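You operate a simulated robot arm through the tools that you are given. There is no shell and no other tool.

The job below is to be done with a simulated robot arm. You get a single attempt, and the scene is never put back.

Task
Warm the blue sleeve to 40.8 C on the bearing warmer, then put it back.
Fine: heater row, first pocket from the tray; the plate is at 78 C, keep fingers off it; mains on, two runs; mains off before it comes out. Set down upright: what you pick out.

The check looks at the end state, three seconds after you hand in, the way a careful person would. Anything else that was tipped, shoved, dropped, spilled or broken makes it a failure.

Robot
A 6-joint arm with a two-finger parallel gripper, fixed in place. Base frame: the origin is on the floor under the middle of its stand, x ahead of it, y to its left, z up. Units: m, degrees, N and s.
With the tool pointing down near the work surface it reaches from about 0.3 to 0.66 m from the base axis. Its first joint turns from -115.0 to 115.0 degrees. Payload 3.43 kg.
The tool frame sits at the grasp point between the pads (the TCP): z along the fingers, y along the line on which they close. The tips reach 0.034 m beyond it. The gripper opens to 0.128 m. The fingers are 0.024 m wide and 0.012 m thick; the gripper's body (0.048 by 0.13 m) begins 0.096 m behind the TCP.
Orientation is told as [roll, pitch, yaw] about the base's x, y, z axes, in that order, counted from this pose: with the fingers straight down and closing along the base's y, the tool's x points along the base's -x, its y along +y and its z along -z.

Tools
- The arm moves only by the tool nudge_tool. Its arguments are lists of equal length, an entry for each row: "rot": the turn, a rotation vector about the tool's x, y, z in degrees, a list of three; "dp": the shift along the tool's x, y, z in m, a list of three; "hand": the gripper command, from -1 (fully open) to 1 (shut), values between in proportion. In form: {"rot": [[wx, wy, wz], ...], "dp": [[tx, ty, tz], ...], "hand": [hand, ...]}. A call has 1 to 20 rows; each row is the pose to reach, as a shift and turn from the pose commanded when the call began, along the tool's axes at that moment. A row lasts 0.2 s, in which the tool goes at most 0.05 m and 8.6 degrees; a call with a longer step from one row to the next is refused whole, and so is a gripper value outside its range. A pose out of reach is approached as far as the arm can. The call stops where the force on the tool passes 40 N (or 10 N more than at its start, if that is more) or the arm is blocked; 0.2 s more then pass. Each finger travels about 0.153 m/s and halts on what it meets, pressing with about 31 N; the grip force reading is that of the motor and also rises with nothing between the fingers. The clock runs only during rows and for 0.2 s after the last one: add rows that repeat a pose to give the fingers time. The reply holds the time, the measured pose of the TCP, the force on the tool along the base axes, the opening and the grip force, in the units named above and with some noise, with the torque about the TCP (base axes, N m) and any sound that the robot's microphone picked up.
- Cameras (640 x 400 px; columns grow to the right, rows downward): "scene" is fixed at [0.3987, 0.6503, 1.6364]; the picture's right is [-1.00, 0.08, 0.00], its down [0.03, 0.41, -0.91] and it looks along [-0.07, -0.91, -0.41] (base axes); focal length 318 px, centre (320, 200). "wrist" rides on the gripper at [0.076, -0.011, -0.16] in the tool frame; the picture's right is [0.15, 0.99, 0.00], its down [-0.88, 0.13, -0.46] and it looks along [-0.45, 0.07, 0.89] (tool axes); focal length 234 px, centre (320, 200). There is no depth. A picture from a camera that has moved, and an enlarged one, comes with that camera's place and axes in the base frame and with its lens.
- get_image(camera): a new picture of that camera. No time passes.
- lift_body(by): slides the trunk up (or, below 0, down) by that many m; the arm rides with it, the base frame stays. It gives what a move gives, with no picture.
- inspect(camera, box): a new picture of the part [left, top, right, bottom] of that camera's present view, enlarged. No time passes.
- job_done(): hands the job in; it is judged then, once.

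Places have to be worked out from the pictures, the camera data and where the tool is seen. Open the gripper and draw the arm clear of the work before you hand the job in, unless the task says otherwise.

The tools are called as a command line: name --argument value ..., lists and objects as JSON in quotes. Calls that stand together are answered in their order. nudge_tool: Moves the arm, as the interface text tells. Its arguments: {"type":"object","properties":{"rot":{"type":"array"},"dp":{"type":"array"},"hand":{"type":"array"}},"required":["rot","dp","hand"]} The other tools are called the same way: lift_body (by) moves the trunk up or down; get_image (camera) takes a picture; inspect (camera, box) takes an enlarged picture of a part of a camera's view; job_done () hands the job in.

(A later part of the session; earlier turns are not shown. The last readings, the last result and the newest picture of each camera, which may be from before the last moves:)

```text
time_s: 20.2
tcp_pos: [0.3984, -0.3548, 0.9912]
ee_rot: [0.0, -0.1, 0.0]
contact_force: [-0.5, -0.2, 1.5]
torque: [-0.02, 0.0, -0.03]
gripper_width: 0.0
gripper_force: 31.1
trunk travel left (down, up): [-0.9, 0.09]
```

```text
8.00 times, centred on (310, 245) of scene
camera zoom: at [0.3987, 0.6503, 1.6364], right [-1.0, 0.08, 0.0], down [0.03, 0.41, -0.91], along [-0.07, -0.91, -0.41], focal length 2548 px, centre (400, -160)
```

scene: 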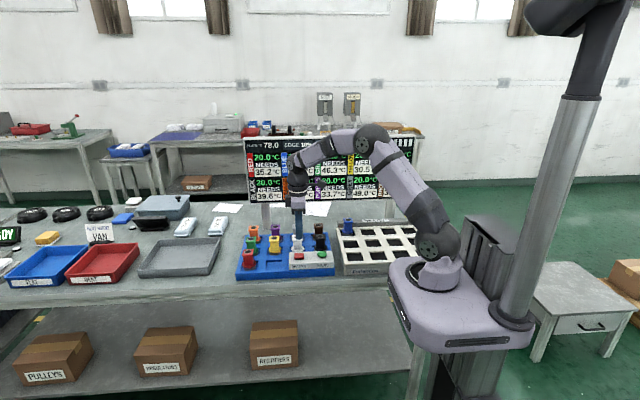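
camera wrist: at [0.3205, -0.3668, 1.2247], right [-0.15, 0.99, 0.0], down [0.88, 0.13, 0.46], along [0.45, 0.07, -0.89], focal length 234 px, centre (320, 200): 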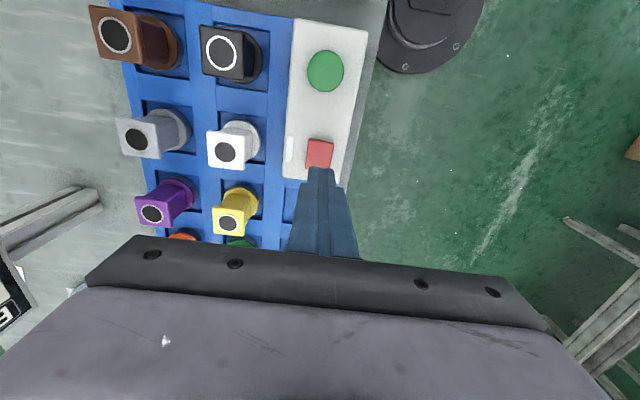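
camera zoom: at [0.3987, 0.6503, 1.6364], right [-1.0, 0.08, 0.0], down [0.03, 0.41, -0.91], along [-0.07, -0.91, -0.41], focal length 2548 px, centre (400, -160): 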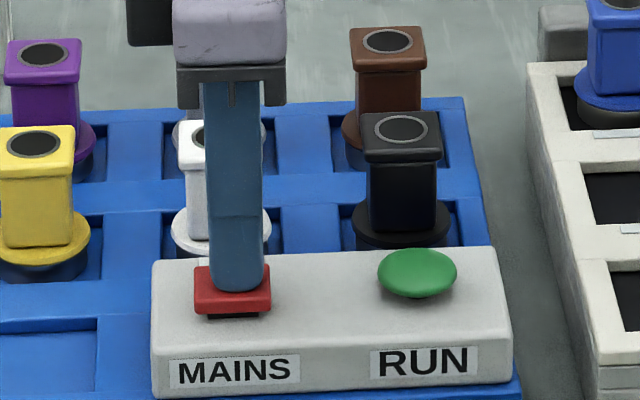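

Contact has started (1.5 N). I'll continue pressing in 1 mm steps and watch for a click.

nudge_tool --rot '[[0, 0, 0], [0, 0, 0], [0, 0, 0], [0, 0, 0]]' --dp '[[0, 0, 0.001], [0, 0, 0.002], [0, 0, 0.003], [0, 0, 0.003]]' --hand '[1, 1, 1, 1]'

inspect --camera "scene" --box '[270, 220, 350, 270]'

inspect --camera "wrist" --box '[260, 80, 400, 260]'

```text
time_s: 21.2
tcp_pos: [0.3974, -0.3557, 0.9884]
ee_rot: [-0.1, -0.1, -0.1]
contact_force: [1.2, -2.0, 2.8]
torque: [-0.06, -0.08, 0.04]
gripper_width: 0.0
gripper_force: 31.1
trunk travel left (down, up): [-0.9, 0.09]
heard: click
```

```text
8.00 times, centred on (310, 245) of scene
camera zoom: at [0.3987, 0.6503, 1.6364], right [-1.0, 0.08, 0.0], down [0.03, 0.41, -0.91], along [-0.07, -0.91, -0.41], focal length 2548 px, centre (400, -160)
```

zoom: 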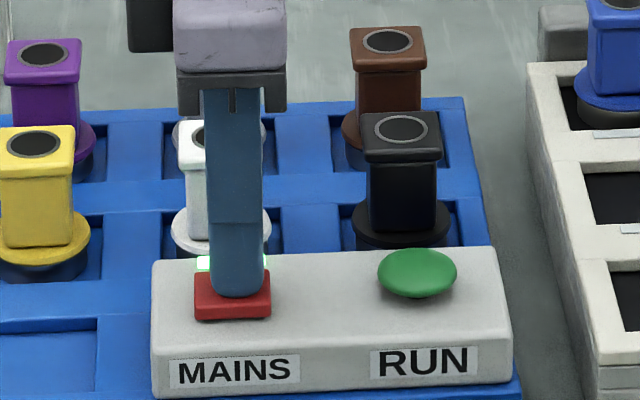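

```text
2.22 times, centred on (330, 170) of wrist
camera zoom: at [0.3214, -0.3673, 1.1484], right [-0.15, 0.99, 0.0], down [0.88, 0.13, 0.46], along [0.45, 0.07, -0.89], focal length 520 px, centre (298, 267)
```

zoom: 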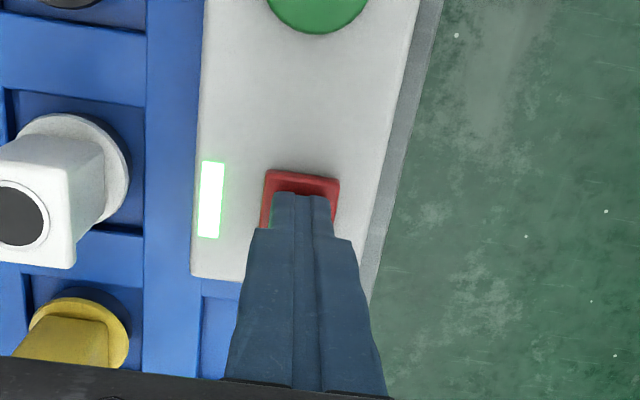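

The click came and the lamp beside MAINS is lit green: mains is on. I'll lift off and check the lamp stays lit.

nudge_tool --rot '[[0, 0, 0], [0, 0, 0], [0, 0, 0]]' --dp '[[0, 0, -0.015], [0, 0, -0.035], [0, 0, -0.035]]' --hand '[1, 1, 1]'

get_image --camera "wrist"

inspect --camera "scene" --box '[240, 130, 440, 255]'

```text
time_s: 22.0
tcp_pos: [0.3983, -0.3549, 1.0216]
ee_rot: [0.0, 0.0, 0.0]
contact_force: [0.1, 1.0, -0.4]
torque: [0.03, -0.02, 0.0]
gripper_width: 0.0003
gripper_force: 30.9
trunk travel left (down, up): [-0.9, 0.09]
```

```text
taken
camera wrist: at [0.3219, -0.3661, 1.182], right [-0.15, 0.99, 0.0], down [0.88, 0.13, 0.46], along [0.45, 0.07, -0.89], focal length 234 px, centre (320, 200)
```

wrist: 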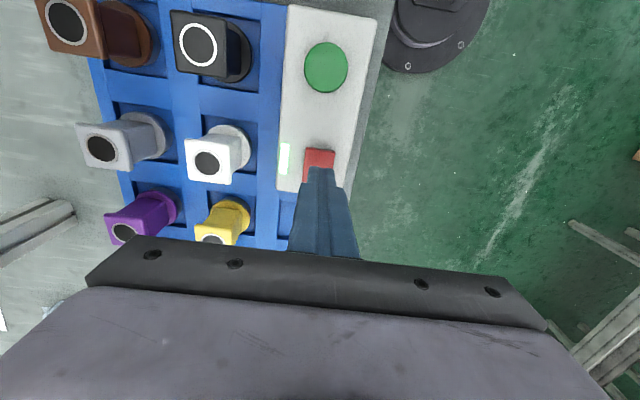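

```text
3.20 times, centred on (340, 192) of scene
camera zoom: at [0.3987, 0.6503, 1.6364], right [-1.0, 0.08, 0.0], down [0.03, 0.41, -0.91], along [-0.07, -0.91, -0.41], focal length 1019 px, centre (256, 224)
```

zoom: 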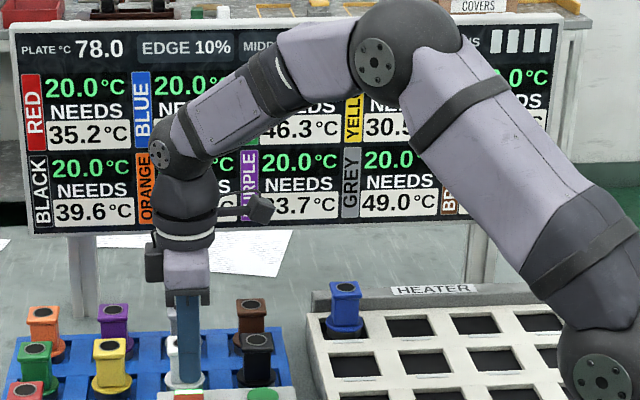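

The lamp stays lit, blue is still at 20.0, and all RUNS bars are unused. I'll move above RUN at about (0.312,-0.360).

nudge_tool --rot '[[0, 0, 0], [0, 0, 0], [0, 0, 0], [0, 0, 0], [0, 0, 0]]' --dp '[[0.02, -0.001, 0], [0.045, -0.002, 0], [0.07, -0.004, 0], [0.086, -0.005, 0], [0.086, -0.005, 0.012]]' --hand '[1, 1, 1, 1, 1]'

inspect --camera "wrist" --box '[260, 80, 400, 260]'

inspect --camera "scene" --box '[270, 220, 350, 270]'

```text
time_s: 23.2
tcp_pos: [0.3115, -0.362, 1.012]
ee_rot: [0.0, 0.0, 0.0]
contact_force: [0.0, -0.3, 0.1]
torque: [0.0, 0.0, 0.01]
gripper_width: 0.0
gripper_force: 30.9
trunk travel left (down, up): [-0.9, 0.09]
```

```text
2.22 times, centred on (330, 170) of wrist
camera zoom: at [0.2354, -0.3726, 1.1713], right [-0.15, 0.99, 0.0], down [0.88, 0.13, 0.46], along [0.45, 0.07, -0.89], focal length 520 px, centre (298, 267)
```

zoom: 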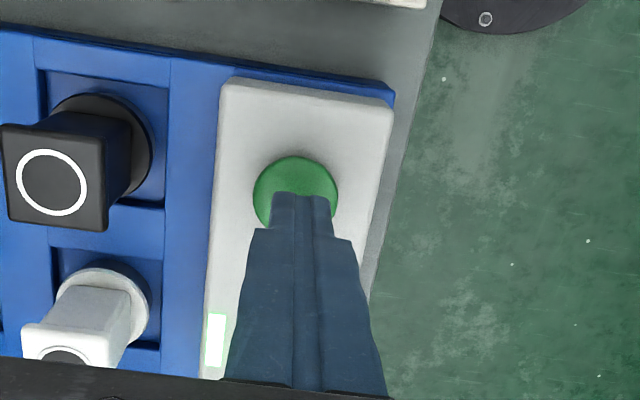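

```text
8.00 times, centred on (310, 245) of scene
camera zoom: at [0.3987, 0.6503, 1.6364], right [-1.0, 0.08, 0.0], down [0.03, 0.41, -0.91], along [-0.07, -0.91, -0.41], focal length 2548 px, centre (400, -160)
```

zoom: 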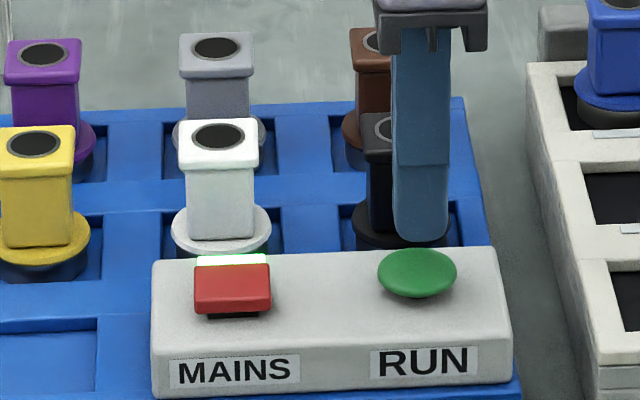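

The tip is well centred over RUN. I'll descend to near contact first, then press in 1 mm steps so only one run is triggered.

nudge_tool --rot '[[0, 0, 0], [0, 0, 0], [0, 0, 0], [0, 0, 0], [0, 0, 0]]' --dp '[[0, 0.001, 0.006], [0, 0.001, 0.012], [0, 0.001, 0.016], [0, 0.001, 0.018], [0, 0.001, 0.018]]' --hand '[1, 1, 1, 1, 1]'

inspect --camera "scene" --box '[270, 220, 350, 270]'

```text
time_s: 24.4
tcp_pos: [0.312, -0.3581, 0.9933]
ee_rot: [0.0, -0.1, 0.0]
contact_force: [-0.3, -0.5, 0.0]
torque: [0.0, 0.01, 0.01]
gripper_width: 0.0001
gripper_force: 30.9
trunk travel left (down, up): [-0.9, 0.09]
```

```text
8.00 times, centred on (310, 245) of scene
camera zoom: at [0.3987, 0.6503, 1.6364], right [-1.0, 0.08, 0.0], down [0.03, 0.41, -0.91], along [-0.07, -0.91, -0.41], focal length 2548 px, centre (400, -160)
```

zoom: 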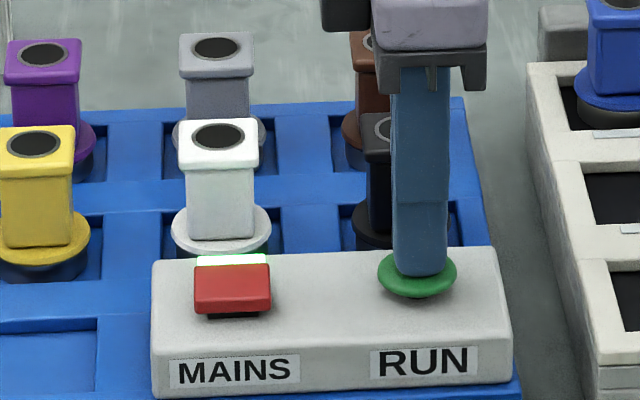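

No contact yet at TCP z≈0.993, so I press on in 1 mm steps.

nudge_tool --rot '[[0, 0, 0], [0, 0, 0], [0, 0, 0], [0, 0, 0], [0, 0, 0]]' --dp '[[0, 0, 0.001], [0, 0, 0.002], [0, 0, 0.003], [0, 0, 0.004], [0, 0, 0.004]]' --hand '[1, 1, 1, 1, 1]'

inspect --camera "scene" --box '[240, 130, 440, 255]'

```text
time_s: 25.6
tcp_pos: [0.3113, -0.3597, 0.99]
ee_rot: [0.1, 0.0, -0.1]
contact_force: [-1.1, 0.4, 1.4]
torque: [0.06, -0.01, 0.0]
gripper_width: 0.0
gripper_force: 30.6
trunk travel left (down, up): [-0.9, 0.09]
heard: click
```

```text
3.20 times, centred on (340, 192) of scene
camera zoom: at [0.3987, 0.6503, 1.6364], right [-1.0, 0.08, 0.0], down [0.03, 0.41, -0.91], along [-0.07, -0.91, -0.41], focal length 1019 px, centre (256, 224)
```

zoom: 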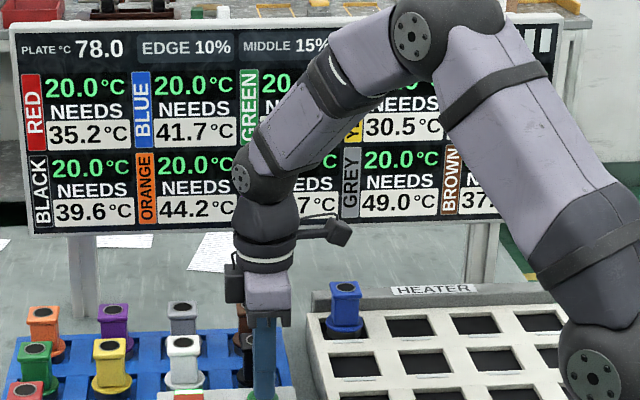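

A click was heard for RUN, and the board still reads 20.0, so a run may take time. I'll lift off the button and watch the board.

nudge_tool --rot '[[0, 0, 0], [0, 0, 0], [0, 0, 0], [0, 0, 0], [0, 0, 0]]' --dp '[[0, 0, -0.01], [0, 0, -0.02], [0, 0, -0.02], [0, 0, -0.02], [0, 0, -0.02]]' --hand '[1, 1, 1, 1, 1]'

inspect --camera "scene" --box '[240, 130, 440, 255]'

inspect --camera "scene" --box '[270, 220, 350, 270]'

```text
time_s: 26.8
tcp_pos: [0.3124, -0.359, 1.0104]
ee_rot: [0.0, 0.0, 0.1]
contact_force: [-0.3, 0.9, -1.0]
torque: [0.0, -0.01, 0.02]
gripper_width: 0.0
gripper_force: 30.7
trunk travel left (down, up): [-0.9, 0.09]
```

```text
3.20 times, centred on (340, 192) of scene
camera zoom: at [0.3987, 0.6503, 1.6364], right [-1.0, 0.08, 0.0], down [0.03, 0.41, -0.91], along [-0.07, -0.91, -0.41], focal length 1019 px, centre (256, 224)
```

zoom: 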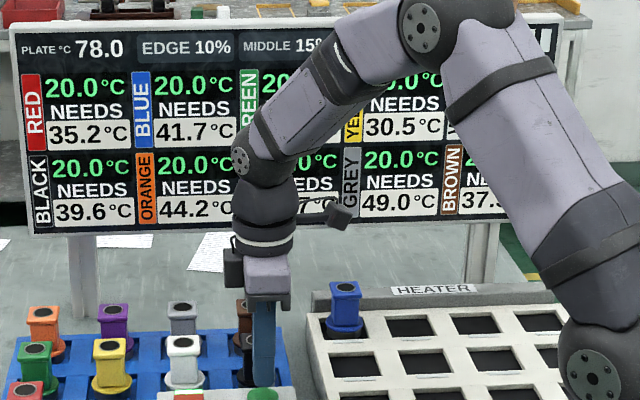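

```text
8.00 times, centred on (310, 245) of scene
camera zoom: at [0.3987, 0.6503, 1.6364], right [-1.0, 0.08, 0.0], down [0.03, 0.41, -0.91], along [-0.07, -0.91, -0.41], focal length 2548 px, centre (400, -160)
```

zoom: 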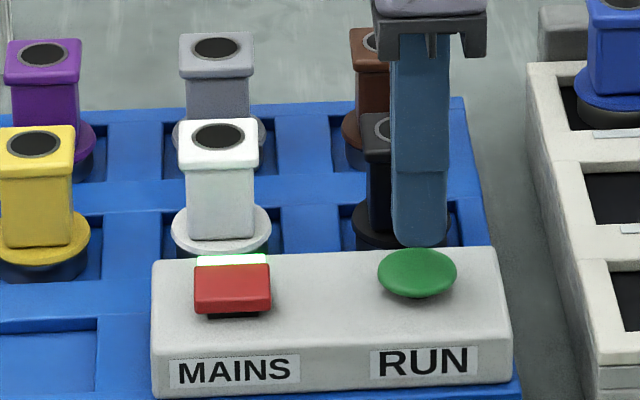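

Blue still shows 20.0, so I'll wait a few seconds without touching anything to see whether the run completes.

nudge_tool --rot '[[0, 0, 0], [0, 0, 0], [0, 0, 0], [0, 0, 0], [0, 0, 0], [0, 0, 0], [0, 0, 0], [0, 0, 0], [0, 0, 0], [0, 0, 0]]' --dp '[[0, 0, -0.02], [-0.03, 0, -0.03], [-0.06, 0, -0.03], [-0.086, 0, -0.03], [-0.086, 0, -0.03], [-0.086, 0, -0.03], [-0.086, 0, -0.03], [-0.086, 0, -0.03], [-0.086, 0, -0.03], [-0.086, 0, -0.03]]' --hand '[1, 1, 1, 1, 1, 1, 1, 1, 1, 1]'

inspect --camera "scene" --box '[240, 130, 440, 255]'

```text
time_s: 29.0
tcp_pos: [0.3975, -0.3578, 1.0399]
ee_rot: [0.0, -0.1, 0.0]
contact_force: [0.2, 0.1, 0.2]
torque: [0.01, 0.0, 0.05]
gripper_width: 0.0001
gripper_force: 30.6
trunk travel left (down, up): [-0.9, 0.09]
```

```text
3.20 times, centred on (340, 192) of scene
camera zoom: at [0.3987, 0.6503, 1.6364], right [-1.0, 0.08, 0.0], down [0.03, 0.41, -0.91], along [-0.07, -0.91, -0.41], focal length 1019 px, centre (256, 224)
```

zoom: 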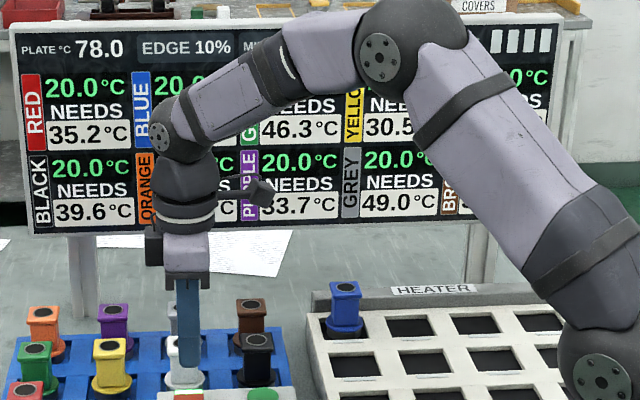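

All four RUNS bars look unchanged. I'll zoom in on the RUNS bars and what shows of the blue tile.

inspect --camera "scene" --box '[380, 130, 420, 155]'

inspect --camera "scene" --box '[240, 130, 320, 180]'

get_image --camera "wrist"

```text
16.00 times, centred on (400, 142) of scene
camera zoom: at [0.3987, 0.6503, 1.6364], right [-1.0, 0.08, 0.0], down [0.03, 0.41, -0.91], along [-0.07, -0.91, -0.41], focal length 5097 px, centre (-960, 1120)
```

zoom: 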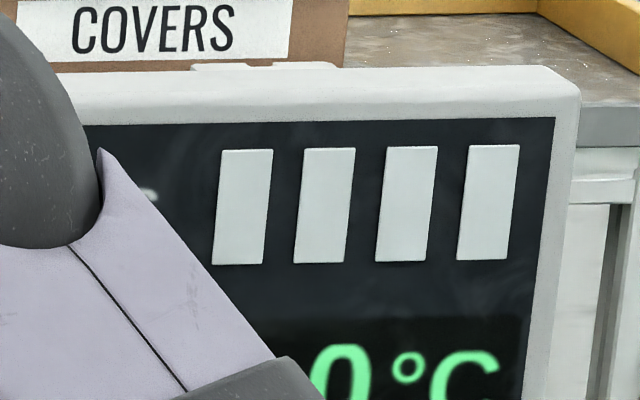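

```text
8.00 times, centred on (280, 155) of scene
camera zoom: at [0.3987, 0.6503, 1.6364], right [-1.0, 0.08, 0.0], down [0.03, 0.41, -0.91], along [-0.07, -0.91, -0.41], focal length 2548 px, centre (640, 560)
```

zoom: 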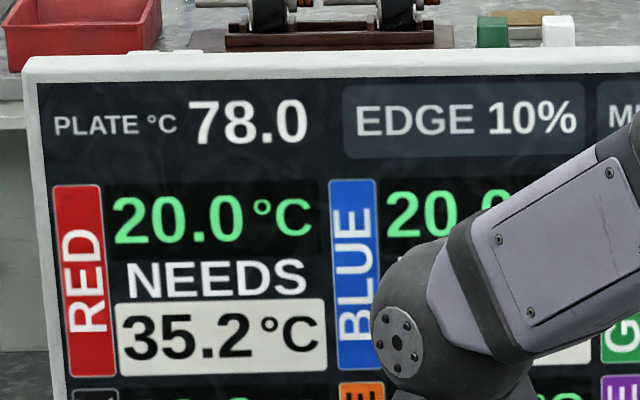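

```text
taken
camera wrist: at [0.3215, -0.3703, 1.1994], right [-0.15, 0.99, 0.0], down [0.88, 0.13, 0.46], along [0.45, 0.07, -0.89], focal length 234 px, centre (320, 200)
```

wrist: 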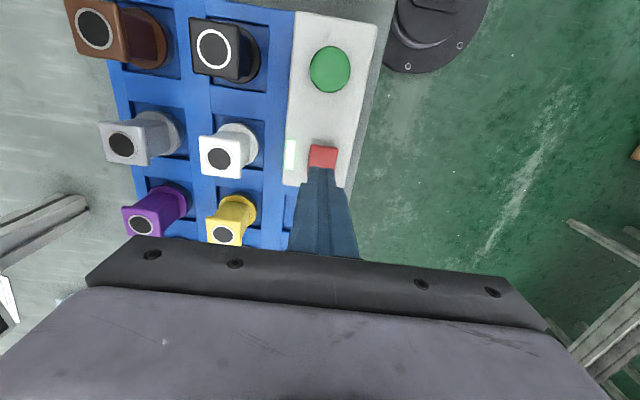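

Nothing has changed on the board 3.5 s after the RUN click. I'll go back above RUN so the blue tile is visible, and give it a few more seconds before deciding anything.

nudge_tool --rot '[[0, 0, 0], [0, 0, 0], [0, 0, 0], [0, 0, 0], [0, 0, 0], [0, 0, 0], [0, 0, 0], [0, 0, 0], [0, 0, 0], [0, 0, 0], [0, 0, 0], [0, 0, 0], [0, 0, 0], [0, 0, 0], [0, 0, 0]]' --dp '[[0.03, 0, 0], [0.06, 0, 0], [0.086, 0, 0], [0.086, 0, 0], [0.086, 0, 0], [0.086, 0, 0], [0.086, 0, 0], [0.086, 0, 0], [0.086, 0, 0], [0.086, 0, 0], [0.086, 0, 0], [0.086, 0, 0], [0.086, 0, 0], [0.086, 0, 0], [0.086, 0, 0]]' --hand '[1, 1, 1, 1, 1, 1, 1, 1, 1, 1, 1, 1, 1, 1, 1]'

inspect --camera "scene" --box '[240, 130, 440, 255]'

```text
time_s: 32.2
tcp_pos: [0.3117, -0.36, 1.0403]
ee_rot: [-0.1, -0.1, 0.0]
contact_force: [-0.5, -0.6, 0.4]
torque: [0.01, 0.01, 0.0]
gripper_width: 0.0
gripper_force: 31.5
trunk travel left (down, up): [-0.9, 0.09]
```

```text
3.20 times, centred on (340, 192) of scene
camera zoom: at [0.3987, 0.6503, 1.6364], right [-1.0, 0.08, 0.0], down [0.03, 0.41, -0.91], along [-0.07, -0.91, -0.41], focal length 1019 px, centre (256, 224)
```

zoom: 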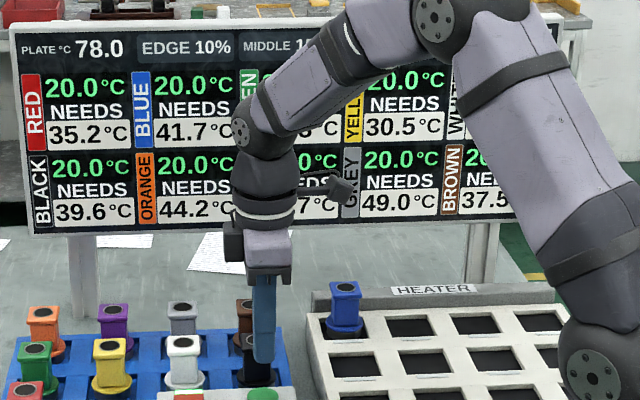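

Blue is still at 20.0 nearly 7 s after the click. I'll look closely at the pocket's indicator strip, the mains lamp, and the button.

inspect --camera "scene" --box '[330, 205, 410, 255]'

inspect --camera "scene" --box '[280, 235, 345, 275]'

inspect --camera "wrist" --box '[220, 0, 440, 210]'

```text
8.00 times, centred on (370, 230) of scene
camera zoom: at [0.3987, 0.6503, 1.6364], right [-1.0, 0.08, 0.0], down [0.03, 0.41, -0.91], along [-0.07, -0.91, -0.41], focal length 2548 px, centre (-80, -40)
```

zoom: 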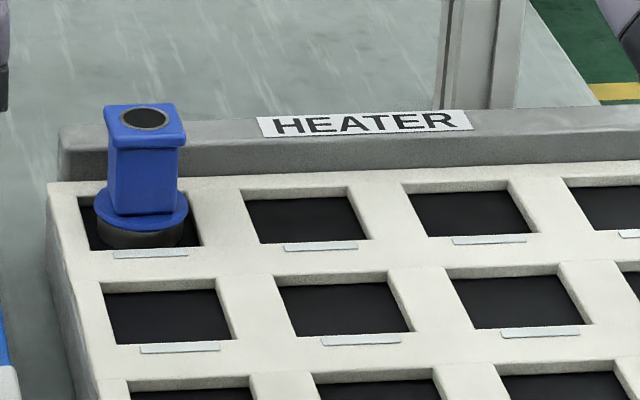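

```text
9.85 times, centred on (312, 255) of scene
camera zoom: at [0.3987, 0.6503, 1.6364], right [-1.0, 0.08, 0.0], down [0.03, 0.41, -0.91], along [-0.07, -0.91, -0.41], focal length 3136 px, centre (394, -342)
```

zoom: 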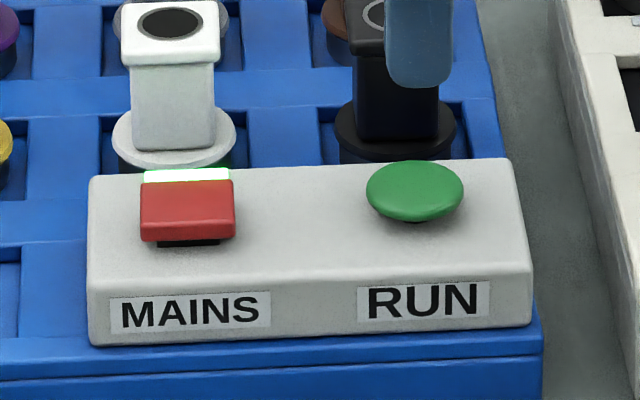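

```text
1.90 times, centred on (330, 105) of wrist
camera zoom: at [0.2355, -0.3723, 1.2001], right [-0.15, 0.99, 0.0], down [0.88, 0.13, 0.46], along [0.45, 0.07, -0.89], focal length 446 px, centre (301, 381)
```

zoom: 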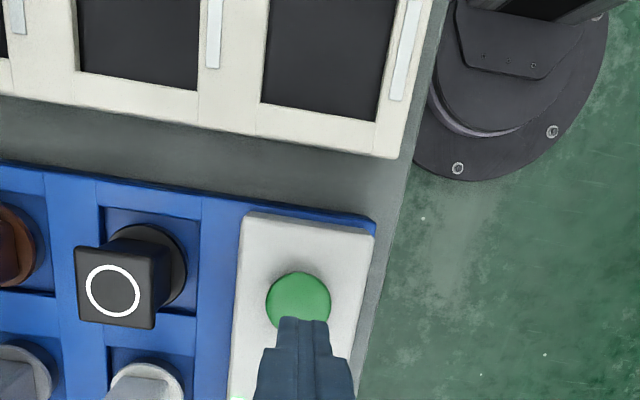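

The RUNS bars, pocket strip and blue reading all look unchanged, but a run may simply be long. I'll wait another ~4 s in place before pressing again, because an extra run can't be undone.

nudge_tool --rot '[[0, 0, 0], [0, 0, 0], [0, 0, 0], [0, 0, 0], [0, 0, 0], [0, 0, 0], [0, 0, 0], [0, 0, 0], [0, 0, 0], [0, 0, 0], [0, 0, 0], [0, 0, 0], [0, 0, 0], [0, 0, 0], [0, 0, 0], [0, 0, 0], [0, 0, 0], [0, 0, 0], [0, 0, 0], [0, 0, 0]]' --dp '[[0, 0, 0], [0, 0, 0], [0, 0, 0], [0, 0, 0], [0, 0, 0], [0, 0, 0], [0, 0, 0], [0, 0, 0], [0, 0, 0], [0, 0, 0], [0, 0, 0], [0, 0, 0], [0, 0, 0], [0, 0, 0], [0, 0, 0], [0, 0, 0], [0, 0, 0], [0, 0, 0], [0, 0, 0], [0, 0, 0]]' --hand '[1, 1, 1, 1, 1, 1, 1, 1, 1, 1, 1, 1, 1, 1, 1, 1, 1, 1, 1, 1]'

inspect --camera "scene" --box '[240, 130, 440, 255]'

```text
time_s: 36.4
tcp_pos: [0.312, -0.3598, 1.0403]
ee_rot: [0.1, 0.1, 0.0]
contact_force: [-0.4, -0.4, -0.1]
torque: [0.0, -0.02, 0.02]
gripper_width: 0.0
gripper_force: 31.2
trunk travel left (down, up): [-0.9, 0.09]
```

```text
3.20 times, centred on (340, 192) of scene
camera zoom: at [0.3987, 0.6503, 1.6364], right [-1.0, 0.08, 0.0], down [0.03, 0.41, -0.91], along [-0.07, -0.91, -0.41], focal length 1019 px, centre (256, 224)
```

zoom: 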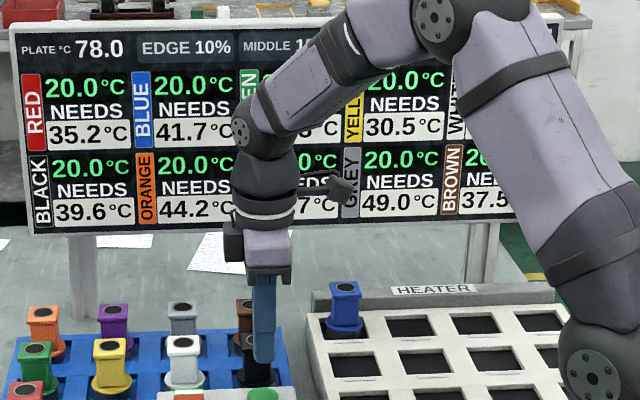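

Still no change after 11 s. I'll wait once more and look at the RUNS bars from the pose where they are visible.

nudge_tool --rot '[[0, 0, 0], [0, 0, 0], [0, 0, 0], [0, 0, 0], [0, 0, 0], [0, 0, 0], [0, 0, 0], [0, 0, 0], [0, 0, 0], [0, 0, 0], [0, 0, 0], [0, 0, 0], [0, 0, 0], [0, 0, 0], [0, 0, 0], [0, 0, 0], [0, 0, 0], [0, 0, 0], [0, 0, 0], [0, 0, 0]]' --dp '[[0, 0, 0], [-0.02, 0.02, 0], [-0.04, 0.04, 0], [-0.05, 0.06, 0], [-0.05, 0.08, 0], [-0.05, 0.1, 0], [-0.05, 0.1, 0], [-0.05, 0.1, 0], [-0.05, 0.1, 0], [-0.05, 0.1, 0], [-0.05, 0.1, 0], [-0.05, 0.1, 0], [-0.05, 0.1, 0], [-0.05, 0.1, 0], [-0.05, 0.1, 0], [-0.05, 0.1, 0], [-0.05, 0.1, 0], [-0.05, 0.1, 0], [-0.05, 0.1, 0], [-0.05, 0.1, 0]]' --hand '[1, 1, 1, 1, 1, 1, 1, 1, 1, 1, 1, 1, 1, 1, 1, 1, 1, 1, 1, 1]'

inspect --camera "scene" --box '[240, 130, 440, 255]'

get_image --camera "wrist"

```text
time_s: 40.6
tcp_pos: [0.3616, -0.2599, 1.0385]
ee_rot: [0.0, 0.0, 0.0]
contact_force: [0.4, -1.0, 0.3]
torque: [-0.01, 0.03, -0.01]
gripper_width: 0.0
gripper_force: 31.2
trunk travel left (down, up): [-0.9, 0.09]
```

```text
3.20 times, centred on (340, 192) of scene
camera zoom: at [0.3987, 0.6503, 1.6364], right [-1.0, 0.08, 0.0], down [0.03, 0.41, -0.91], along [-0.07, -0.91, -0.41], focal length 1019 px, centre (256, 224)
```

zoom: 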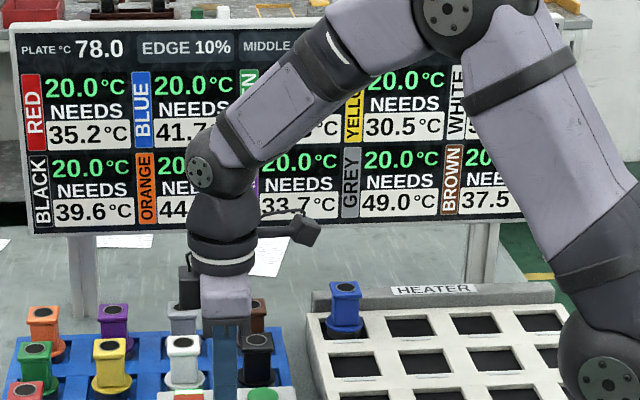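

```text
taken
camera wrist: at [0.2854, -0.2708, 1.1993], right [-0.15, 0.99, 0.0], down [0.88, 0.13, 0.46], along [0.45, 0.07, -0.89], focal length 234 px, centre (320, 200)
```

wrist: 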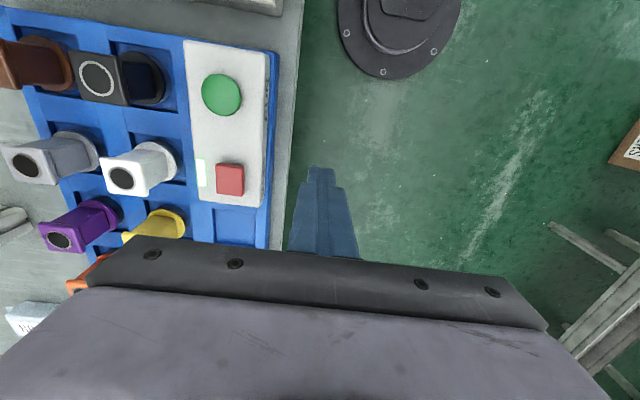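

The board is still unchanged and the mains lamp is still on. Two runs are needed in total, so one more press can't overshoot whether or not the first one counted. I'll go back over RUN.

nudge_tool --rot '[[0, 0, 0], [0, 0, 0], [0, 0, 0], [0, 0, 0], [0, 0, 0], [0, 0, 0], [0, 0, 0], [0, 0, 0]]' --dp '[[0.015, -0.03, 0], [0.03, -0.06, 0], [0.045, -0.09, 0], [0.05, -0.1, 0], [0.05, -0.1, 0.02], [0.05, -0.1, 0.038], [0.05, -0.1, 0.044], [0.05, -0.1, 0.044]]' --hand '[1, 1, 1, 1, 1, 1, 1, 1]'

inspect --camera "scene" --box '[270, 220, 350, 270]'

inspect --camera "scene" --box '[240, 130, 440, 255]'

```text
time_s: 42.4
tcp_pos: [0.313, -0.3594, 0.9946]
ee_rot: [0.0, 0.0, 0.0]
contact_force: [-0.1, -0.7, -0.5]
torque: [0.0, 0.0, 0.01]
gripper_width: 0.0
gripper_force: 31.1
trunk travel left (down, up): [-0.9, 0.09]
```

```text
8.00 times, centred on (310, 245) of scene
camera zoom: at [0.3987, 0.6503, 1.6364], right [-1.0, 0.08, 0.0], down [0.03, 0.41, -0.91], along [-0.07, -0.91, -0.41], focal length 2548 px, centre (400, -160)
```

zoom: 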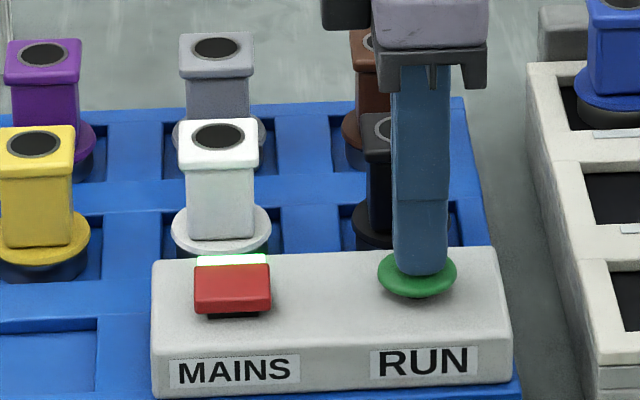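

```text
3.20 times, centred on (340, 192) of scene
camera zoom: at [0.3987, 0.6503, 1.6364], right [-1.0, 0.08, 0.0], down [0.03, 0.41, -0.91], along [-0.07, -0.91, -0.41], focal length 1019 px, centre (256, 224)
```

zoom: 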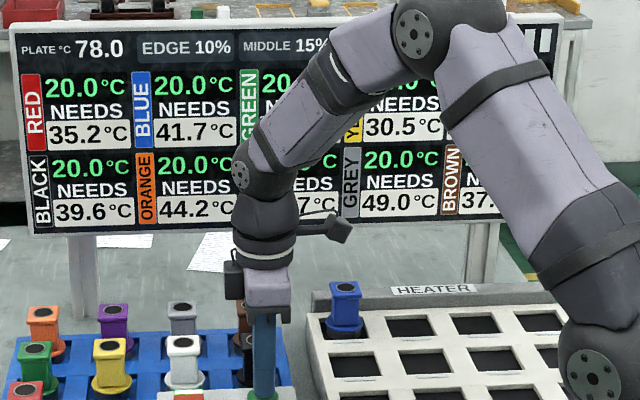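

Everything is unchanged just before the press. I'll press RUN a little deeper than before and hold it about half a second.

nudge_tool --rot '[[0, 0, 0], [0, 0, 0], [0, 0, 0], [0, 0, 0], [0, 0, 0], [0, 0, 0], [0, 0, 0], [0, 0, 0], [0, 0, 0]]' --dp '[[0, 0, 0.0015], [0, 0, 0.003], [0, 0, 0.0045], [0, 0, 0.0055], [0, 0, 0.0065], [0, 0, 0.0075], [0, 0, 0.0075], [0, 0, 0.0075], [0, 0, 0.0075]]' --hand '[1, 1, 1, 1, 1, 1, 1, 1, 1]'

inspect --camera "scene" --box '[240, 130, 440, 255]'

inspect --camera "scene" --box '[270, 220, 350, 270]'

```text
time_s: 44.4
tcp_pos: [0.3114, -0.3596, 0.9876]
ee_rot: [0.0, 0.0, 0.0]
contact_force: [1.6, 1.1, 3.4]
torque: [0.06, -0.06, 0.0]
gripper_width: 0.0001
gripper_force: 31.0
trunk travel left (down, up): [-0.9, 0.09]
heard: click
```

```text
3.20 times, centred on (340, 192) of scene
camera zoom: at [0.3987, 0.6503, 1.6364], right [-1.0, 0.08, 0.0], down [0.03, 0.41, -0.91], along [-0.07, -0.91, -0.41], focal length 1019 px, centre (256, 224)
```

zoom: 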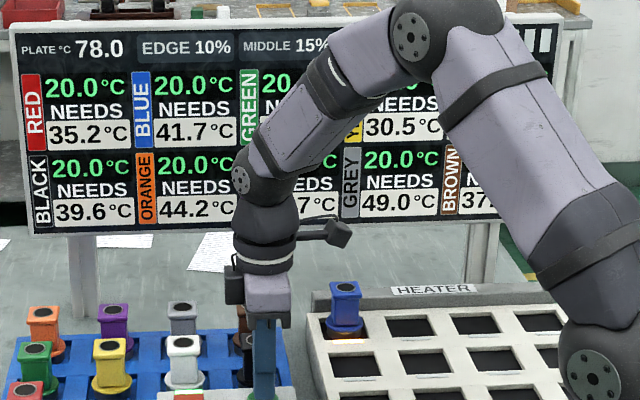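

```text
8.00 times, centred on (310, 245) of scene
camera zoom: at [0.3987, 0.6503, 1.6364], right [-1.0, 0.08, 0.0], down [0.03, 0.41, -0.91], along [-0.07, -0.91, -0.41], focal length 2548 px, centre (400, -160)
```

zoom: 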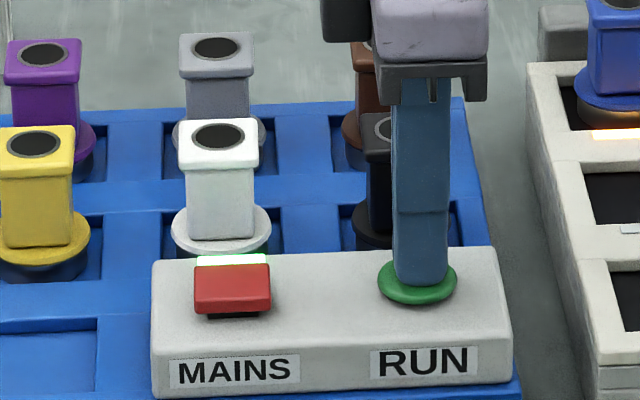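

The blue sleeve's pocket strip now glows orange, so this deeper press started a run. The first press never lit it. I'll lift off and wait for this run to finish.

nudge_tool --rot '[[0, 0, 0], [0, 0, 0], [0, 0, 0], [0, 0, 0], [0, 0, 0], [0, 0, 0], [0, 0, 0], [0, 0, 0]]' --dp '[[0, 0, -0.01], [0, 0, -0.02], [0, 0, -0.02], [0, 0, -0.02], [0, 0, -0.02], [0, 0, -0.02], [0, 0, -0.02], [0, 0, -0.02]]' --hand '[1, 1, 1, 1, 1, 1, 1, 1]'

inspect --camera "scene" --box '[240, 130, 440, 255]'

```text
time_s: 46.2
tcp_pos: [0.3102, -0.3609, 1.0082]
ee_rot: [0.1, 0.0, 0.1]
contact_force: [0.5, 0.3, -0.4]
torque: [-0.03, 0.02, 0.02]
gripper_width: 0.0
gripper_force: 31.2
trunk travel left (down, up): [-0.9, 0.09]
```

```text
3.20 times, centred on (340, 192) of scene
camera zoom: at [0.3987, 0.6503, 1.6364], right [-1.0, 0.08, 0.0], down [0.03, 0.41, -0.91], along [-0.07, -0.91, -0.41], focal length 1019 px, centre (256, 224)
```

zoom: 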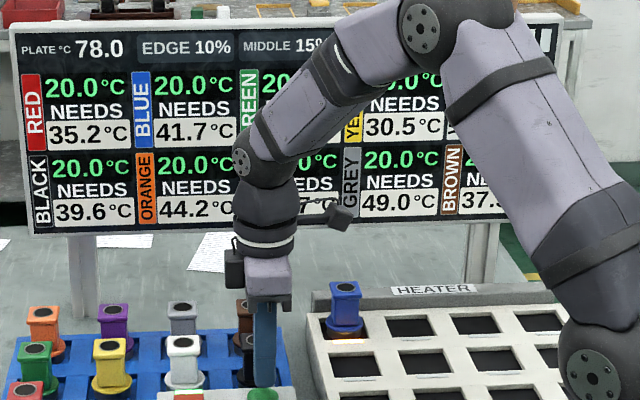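

The strip is still glowing and blue still shows 20.0. I'll keep waiting.

nudge_tool --rot '[[0, 0, 0], [0, 0, 0], [0, 0, 0], [0, 0, 0], [0, 0, 0], [0, 0, 0], [0, 0, 0], [0, 0, 0], [0, 0, 0], [0, 0, 0]]' --dp '[[0, 0, 0], [0, 0, 0], [0, 0, 0], [0, 0, 0], [0, 0, 0], [0, 0, 0], [0, 0, 0], [0, 0, 0], [0, 0, 0], [0, 0, 0]]' --hand '[1, 1, 1, 1, 1, 1, 1, 1, 1, 1]'

inspect --camera "scene" --box '[240, 130, 440, 255]'

```text
time_s: 48.4
tcp_pos: [0.3125, -0.3592, 1.0073]
ee_rot: [-0.1, 0.0, 0.0]
contact_force: [-0.1, 0.4, 0.9]
torque: [0.03, 0.0, 0.03]
gripper_width: 0.0
gripper_force: 31.0
trunk travel left (down, up): [-0.9, 0.09]
```

```text
3.20 times, centred on (340, 192) of scene
camera zoom: at [0.3987, 0.6503, 1.6364], right [-1.0, 0.08, 0.0], down [0.03, 0.41, -0.91], along [-0.07, -0.91, -0.41], focal length 1019 px, centre (256, 224)
```

zoom: 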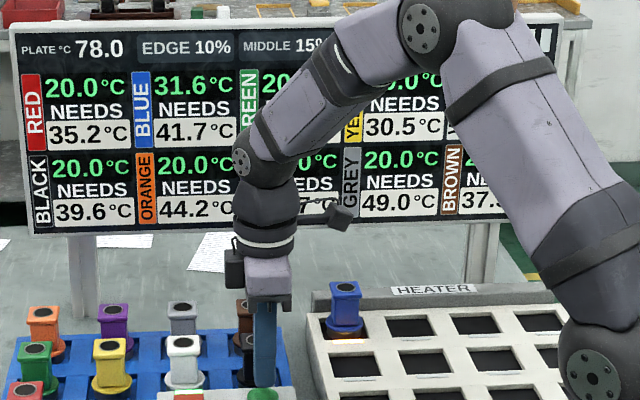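

Blue now reads 31.6, exactly one 20% run. I'll check whether the strip is still lit before starting the second run.

nudge_tool --rot '[[0, 0, 0], [0, 0, 0], [0, 0, 0], [0, 0, 0], [0, 0, 0]]' --dp '[[0, 0, 0], [0, 0, 0], [0, 0, 0], [0, 0, 0], [0, 0, 0]]' --hand '[1, 1, 1, 1, 1]'

inspect --camera "scene" --box '[330, 205, 410, 255]'

inspect --camera "scene" --box '[240, 130, 340, 180]'

inspect --camera "scene" --box '[380, 130, 420, 155]'

```text
time_s: 49.6
tcp_pos: [0.3112, -0.3596, 1.0075]
ee_rot: [0.0, 0.0, 0.1]
contact_force: [-1.2, 0.1, 0.1]
torque: [-0.01, -0.02, 0.02]
gripper_width: 0.0
gripper_force: 31.1
trunk travel left (down, up): [-0.9, 0.09]
```

```text
8.00 times, centred on (370, 230) of scene
camera zoom: at [0.3987, 0.6503, 1.6364], right [-1.0, 0.08, 0.0], down [0.03, 0.41, -0.91], along [-0.07, -0.91, -0.41], focal length 2548 px, centre (-80, -40)
```

zoom: 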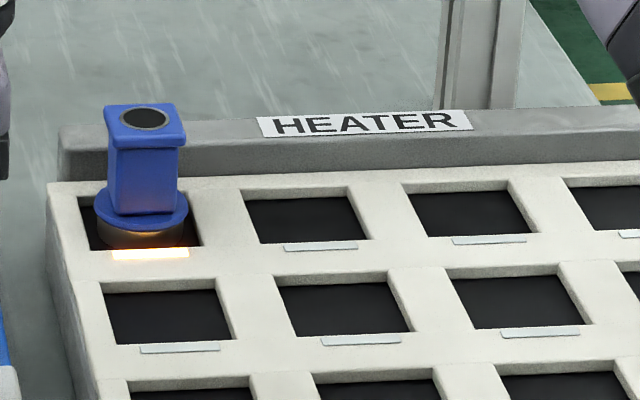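

```text
6.40 times, centred on (290, 155) of scene
camera zoom: at [0.3987, 0.6503, 1.6364], right [-1.0, 0.08, 0.0], down [0.03, 0.41, -0.91], along [-0.07, -0.91, -0.41], focal length 2039 px, centre (512, 488)
```

zoom: 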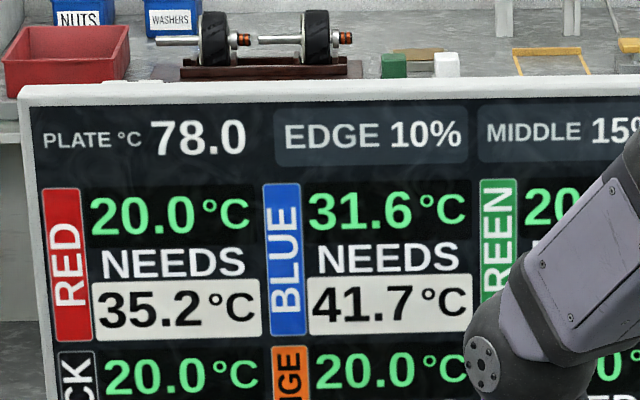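

```text
16.00 times, centred on (400, 142) of scene
camera zoom: at [0.3987, 0.6503, 1.6364], right [-1.0, 0.08, 0.0], down [0.03, 0.41, -0.91], along [-0.07, -0.91, -0.41], focal length 5097 px, centre (-960, 1120)
```

zoom: 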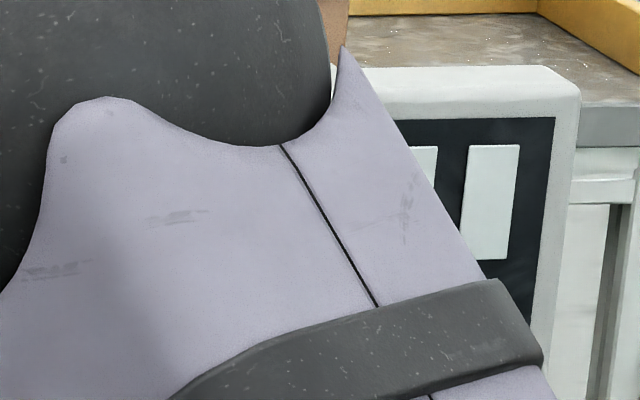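

The strip is still lit at 31.6. I'll wait briefly to see whether it goes out or whether the temperature moves.

nudge_tool --rot '[[0, 0, 0], [0, 0, 0], [0, 0, 0], [0, 0, 0], [0, 0, 0], [0, 0, 0], [0, 0, 0]]' --dp '[[0, 0, 0], [0, 0, 0], [0, 0, 0], [0, 0, 0], [0, 0, 0], [0, 0, 0], [0, 0, 0]]' --hand '[1, 1, 1, 1, 1, 1, 1]'

inspect --camera "scene" --box '[240, 130, 440, 255]'

```text
time_s: 51.2
tcp_pos: [0.3109, -0.3615, 1.0081]
ee_rot: [-0.1, 0.0, 0.0]
contact_force: [-0.3, 0.3, 0.5]
torque: [-0.03, 0.0, 0.01]
gripper_width: 0.0001
gripper_force: 31.2
trunk travel left (down, up): [-0.9, 0.09]
```

```text
3.20 times, centred on (340, 192) of scene
camera zoom: at [0.3987, 0.6503, 1.6364], right [-1.0, 0.08, 0.0], down [0.03, 0.41, -0.91], along [-0.07, -0.91, -0.41], focal length 1019 px, centre (256, 224)
```

zoom: 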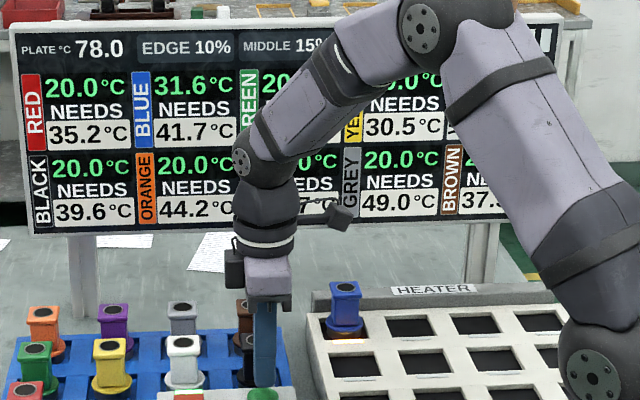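

It holds at 31.6 with the strip lit. I'll move above MAINS, staying high, to see all the RUNS bars.

nudge_tool --rot '[[0, 0, 0], [0, 0, 0], [0, 0, 0], [0, 0, 0], [0, 0, 0]]' --dp '[[0, 0, -0.02], [-0.03, 0, -0.03], [-0.06, 0, -0.03], [-0.086, 0.001, -0.03], [-0.086, 0.001, -0.03]]' --hand '[1, 1, 1, 1, 1]'

inspect --camera "scene" --box '[380, 130, 420, 155]'

inspect --camera "scene" --box '[330, 205, 410, 255]'

```text
time_s: 52.4
tcp_pos: [0.3981, -0.3566, 1.0374]
ee_rot: [0.0, 0.0, 0.0]
contact_force: [-0.2, 0.2, -0.1]
torque: [-0.01, 0.0, -0.02]
gripper_width: 0.0
gripper_force: 30.9
trunk travel left (down, up): [-0.9, 0.09]
```

```text
16.00 times, centred on (400, 142) of scene
camera zoom: at [0.3987, 0.6503, 1.6364], right [-1.0, 0.08, 0.0], down [0.03, 0.41, -0.91], along [-0.07, -0.91, -0.41], focal length 5097 px, centre (-960, 1120)
```

zoom: 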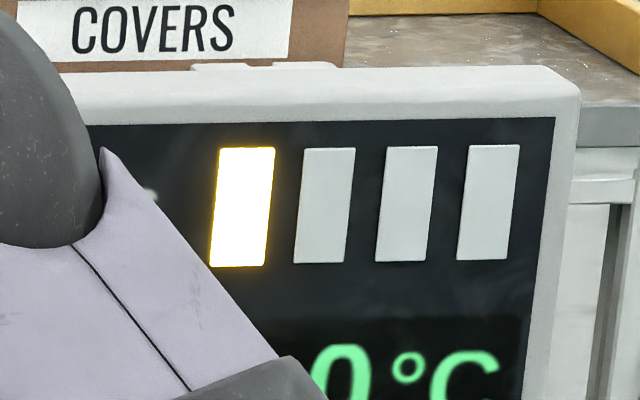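

```text
8.00 times, centred on (370, 230) of scene
camera zoom: at [0.3987, 0.6503, 1.6364], right [-1.0, 0.08, 0.0], down [0.03, 0.41, -0.91], along [-0.07, -0.91, -0.41], focal length 2548 px, centre (-80, -40)
```

zoom: 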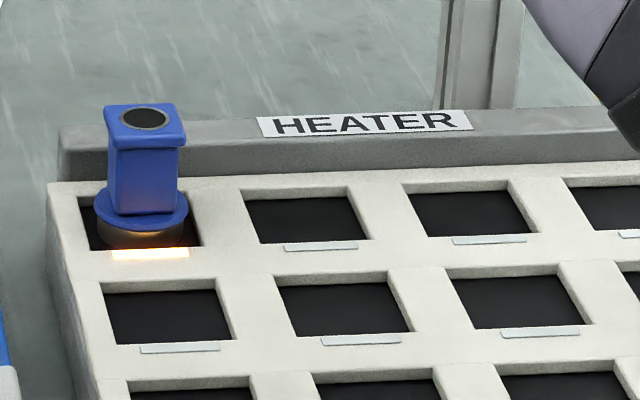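

Exactly one RUNS bar is lit, so one run is counted. Now I go back to RUN for the second and last press, with the same depth that worked.

nudge_tool --rot '[[0, 0, 0], [0, 0, 0], [0, 0, 0], [0, 0, 0], [0, 0, 0], [0, 0, 0], [0, 0, 0]]' --dp '[[0.03, 0, 0], [0.06, 0, 0], [0.086, -0.001, 0], [0.086, -0.001, 0.02], [0.086, -0.001, 0.038], [0.086, -0.001, 0.044], [0.086, -0.001, 0.044]]' --hand '[1, 1, 1, 1, 1, 1, 1]'

inspect --camera "scene" --box '[270, 220, 350, 270]'

```text
time_s: 54.0
tcp_pos: [0.3111, -0.358, 0.9929]
ee_rot: [0.0, 0.0, 0.0]
contact_force: [0.7, 0.0, 0.0]
torque: [-0.01, 0.03, -0.02]
gripper_width: 0.0
gripper_force: 31.2
trunk travel left (down, up): [-0.9, 0.09]
```

```text
8.00 times, centred on (310, 245) of scene
camera zoom: at [0.3987, 0.6503, 1.6364], right [-1.0, 0.08, 0.0], down [0.03, 0.41, -0.91], along [-0.07, -0.91, -0.41], focal length 2548 px, centre (400, -160)
```

zoom: 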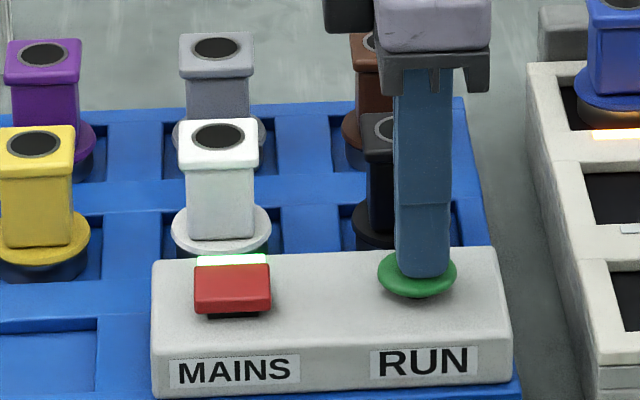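

The tip is centred on RUN at the same height as before. I'll press to the same depth with a short hold, then lift in the same call.

nudge_tool --rot '[[0, 0, 0], [0, 0, 0], [0, 0, 0], [0, 0, 0], [0, 0, 0], [0, 0, 0], [0, 0, 0], [0, 0, 0], [0, 0, 0], [0, 0, 0]]' --dp '[[0, 0, 0.0015], [0, 0, 0.003], [0, 0, 0.0045], [0, 0, 0.0055], [0, 0, 0.0065], [0, 0, 0.007], [0, 0, 0.007], [0, 0, 0.007], [0, 0, -0.004], [0, 0, -0.014]]' --hand '[1, 1, 1, 1, 1, 1, 1, 1, 1, 1]'

inspect --camera "scene" --box '[240, 130, 440, 255]'

```text
time_s: 56.2
tcp_pos: [0.3105, -0.3587, 1.0089]
ee_rot: [0.0, 0.0, 0.1]
contact_force: [-0.3, -0.2, 0.0]
torque: [-0.01, 0.0, -0.01]
gripper_width: 0.0001
gripper_force: 31.4
trunk travel left (down, up): [-0.9, 0.09]
heard: click
```

```text
3.20 times, centred on (340, 192) of scene
camera zoom: at [0.3987, 0.6503, 1.6364], right [-1.0, 0.08, 0.0], down [0.03, 0.41, -0.91], along [-0.07, -0.91, -0.41], focal length 1019 px, centre (256, 224)
```

zoom: 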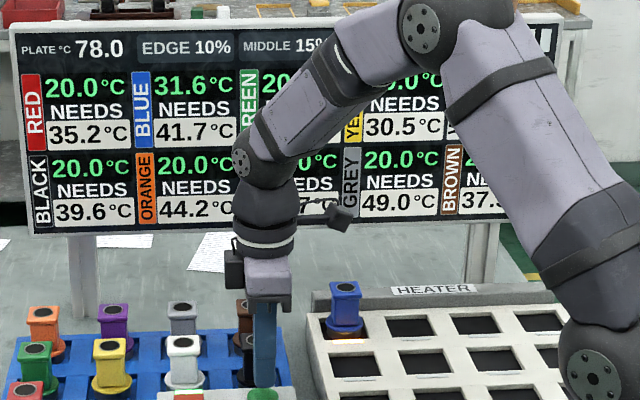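

The click was heard, and the temperature should update at the end of the run. I'll wait about 4 s and read the board.

nudge_tool --rot '[[0, 0, 0], [0, 0, 0], [0, 0, 0], [0, 0, 0], [0, 0, 0], [0, 0, 0], [0, 0, 0], [0, 0, 0], [0, 0, 0], [0, 0, 0], [0, 0, 0], [0, 0, 0], [0, 0, 0], [0, 0, 0], [0, 0, 0], [0, 0, 0], [0, 0, 0], [0, 0, 0]]' --dp '[[0, 0, 0], [0, 0, 0], [0, 0, 0], [0, 0, 0], [0, 0, 0], [0, 0, 0], [0, 0, 0], [0, 0, 0], [0, 0, 0], [0, 0, 0], [0, 0, 0], [0, 0, 0], [0, 0, 0], [0, 0, 0], [0, 0, 0], [0, 0, 0], [0, 0, 0], [0, 0, 0]]' --hand '[1, 1, 1, 1, 1, 1, 1, 1, 1, 1, 1, 1, 1, 1, 1, 1, 1, 1]'

inspect --camera "scene" --box '[240, 130, 440, 255]'

```text
time_s: 60.0
tcp_pos: [0.3104, -0.3589, 1.0088]
ee_rot: [0.0, 0.1, 0.0]
contact_force: [-0.4, 1.0, 0.1]
torque: [-0.05, 0.01, -0.01]
gripper_width: 0.0001
gripper_force: 31.0
trunk travel left (down, up): [-0.9, 0.09]
```

```text
3.20 times, centred on (340, 192) of scene
camera zoom: at [0.3987, 0.6503, 1.6364], right [-1.0, 0.08, 0.0], down [0.03, 0.41, -0.91], along [-0.07, -0.91, -0.41], focal length 1019 px, centre (256, 224)
```

zoom: 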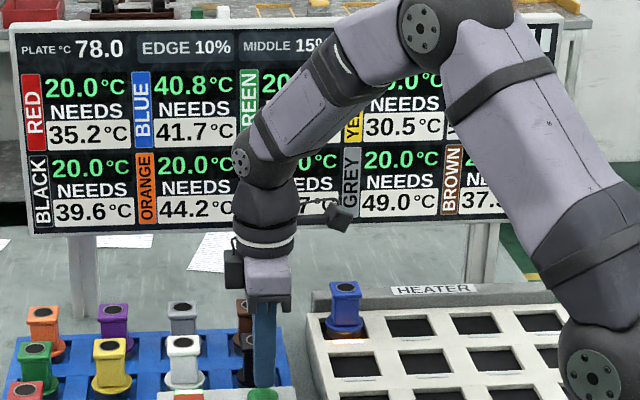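

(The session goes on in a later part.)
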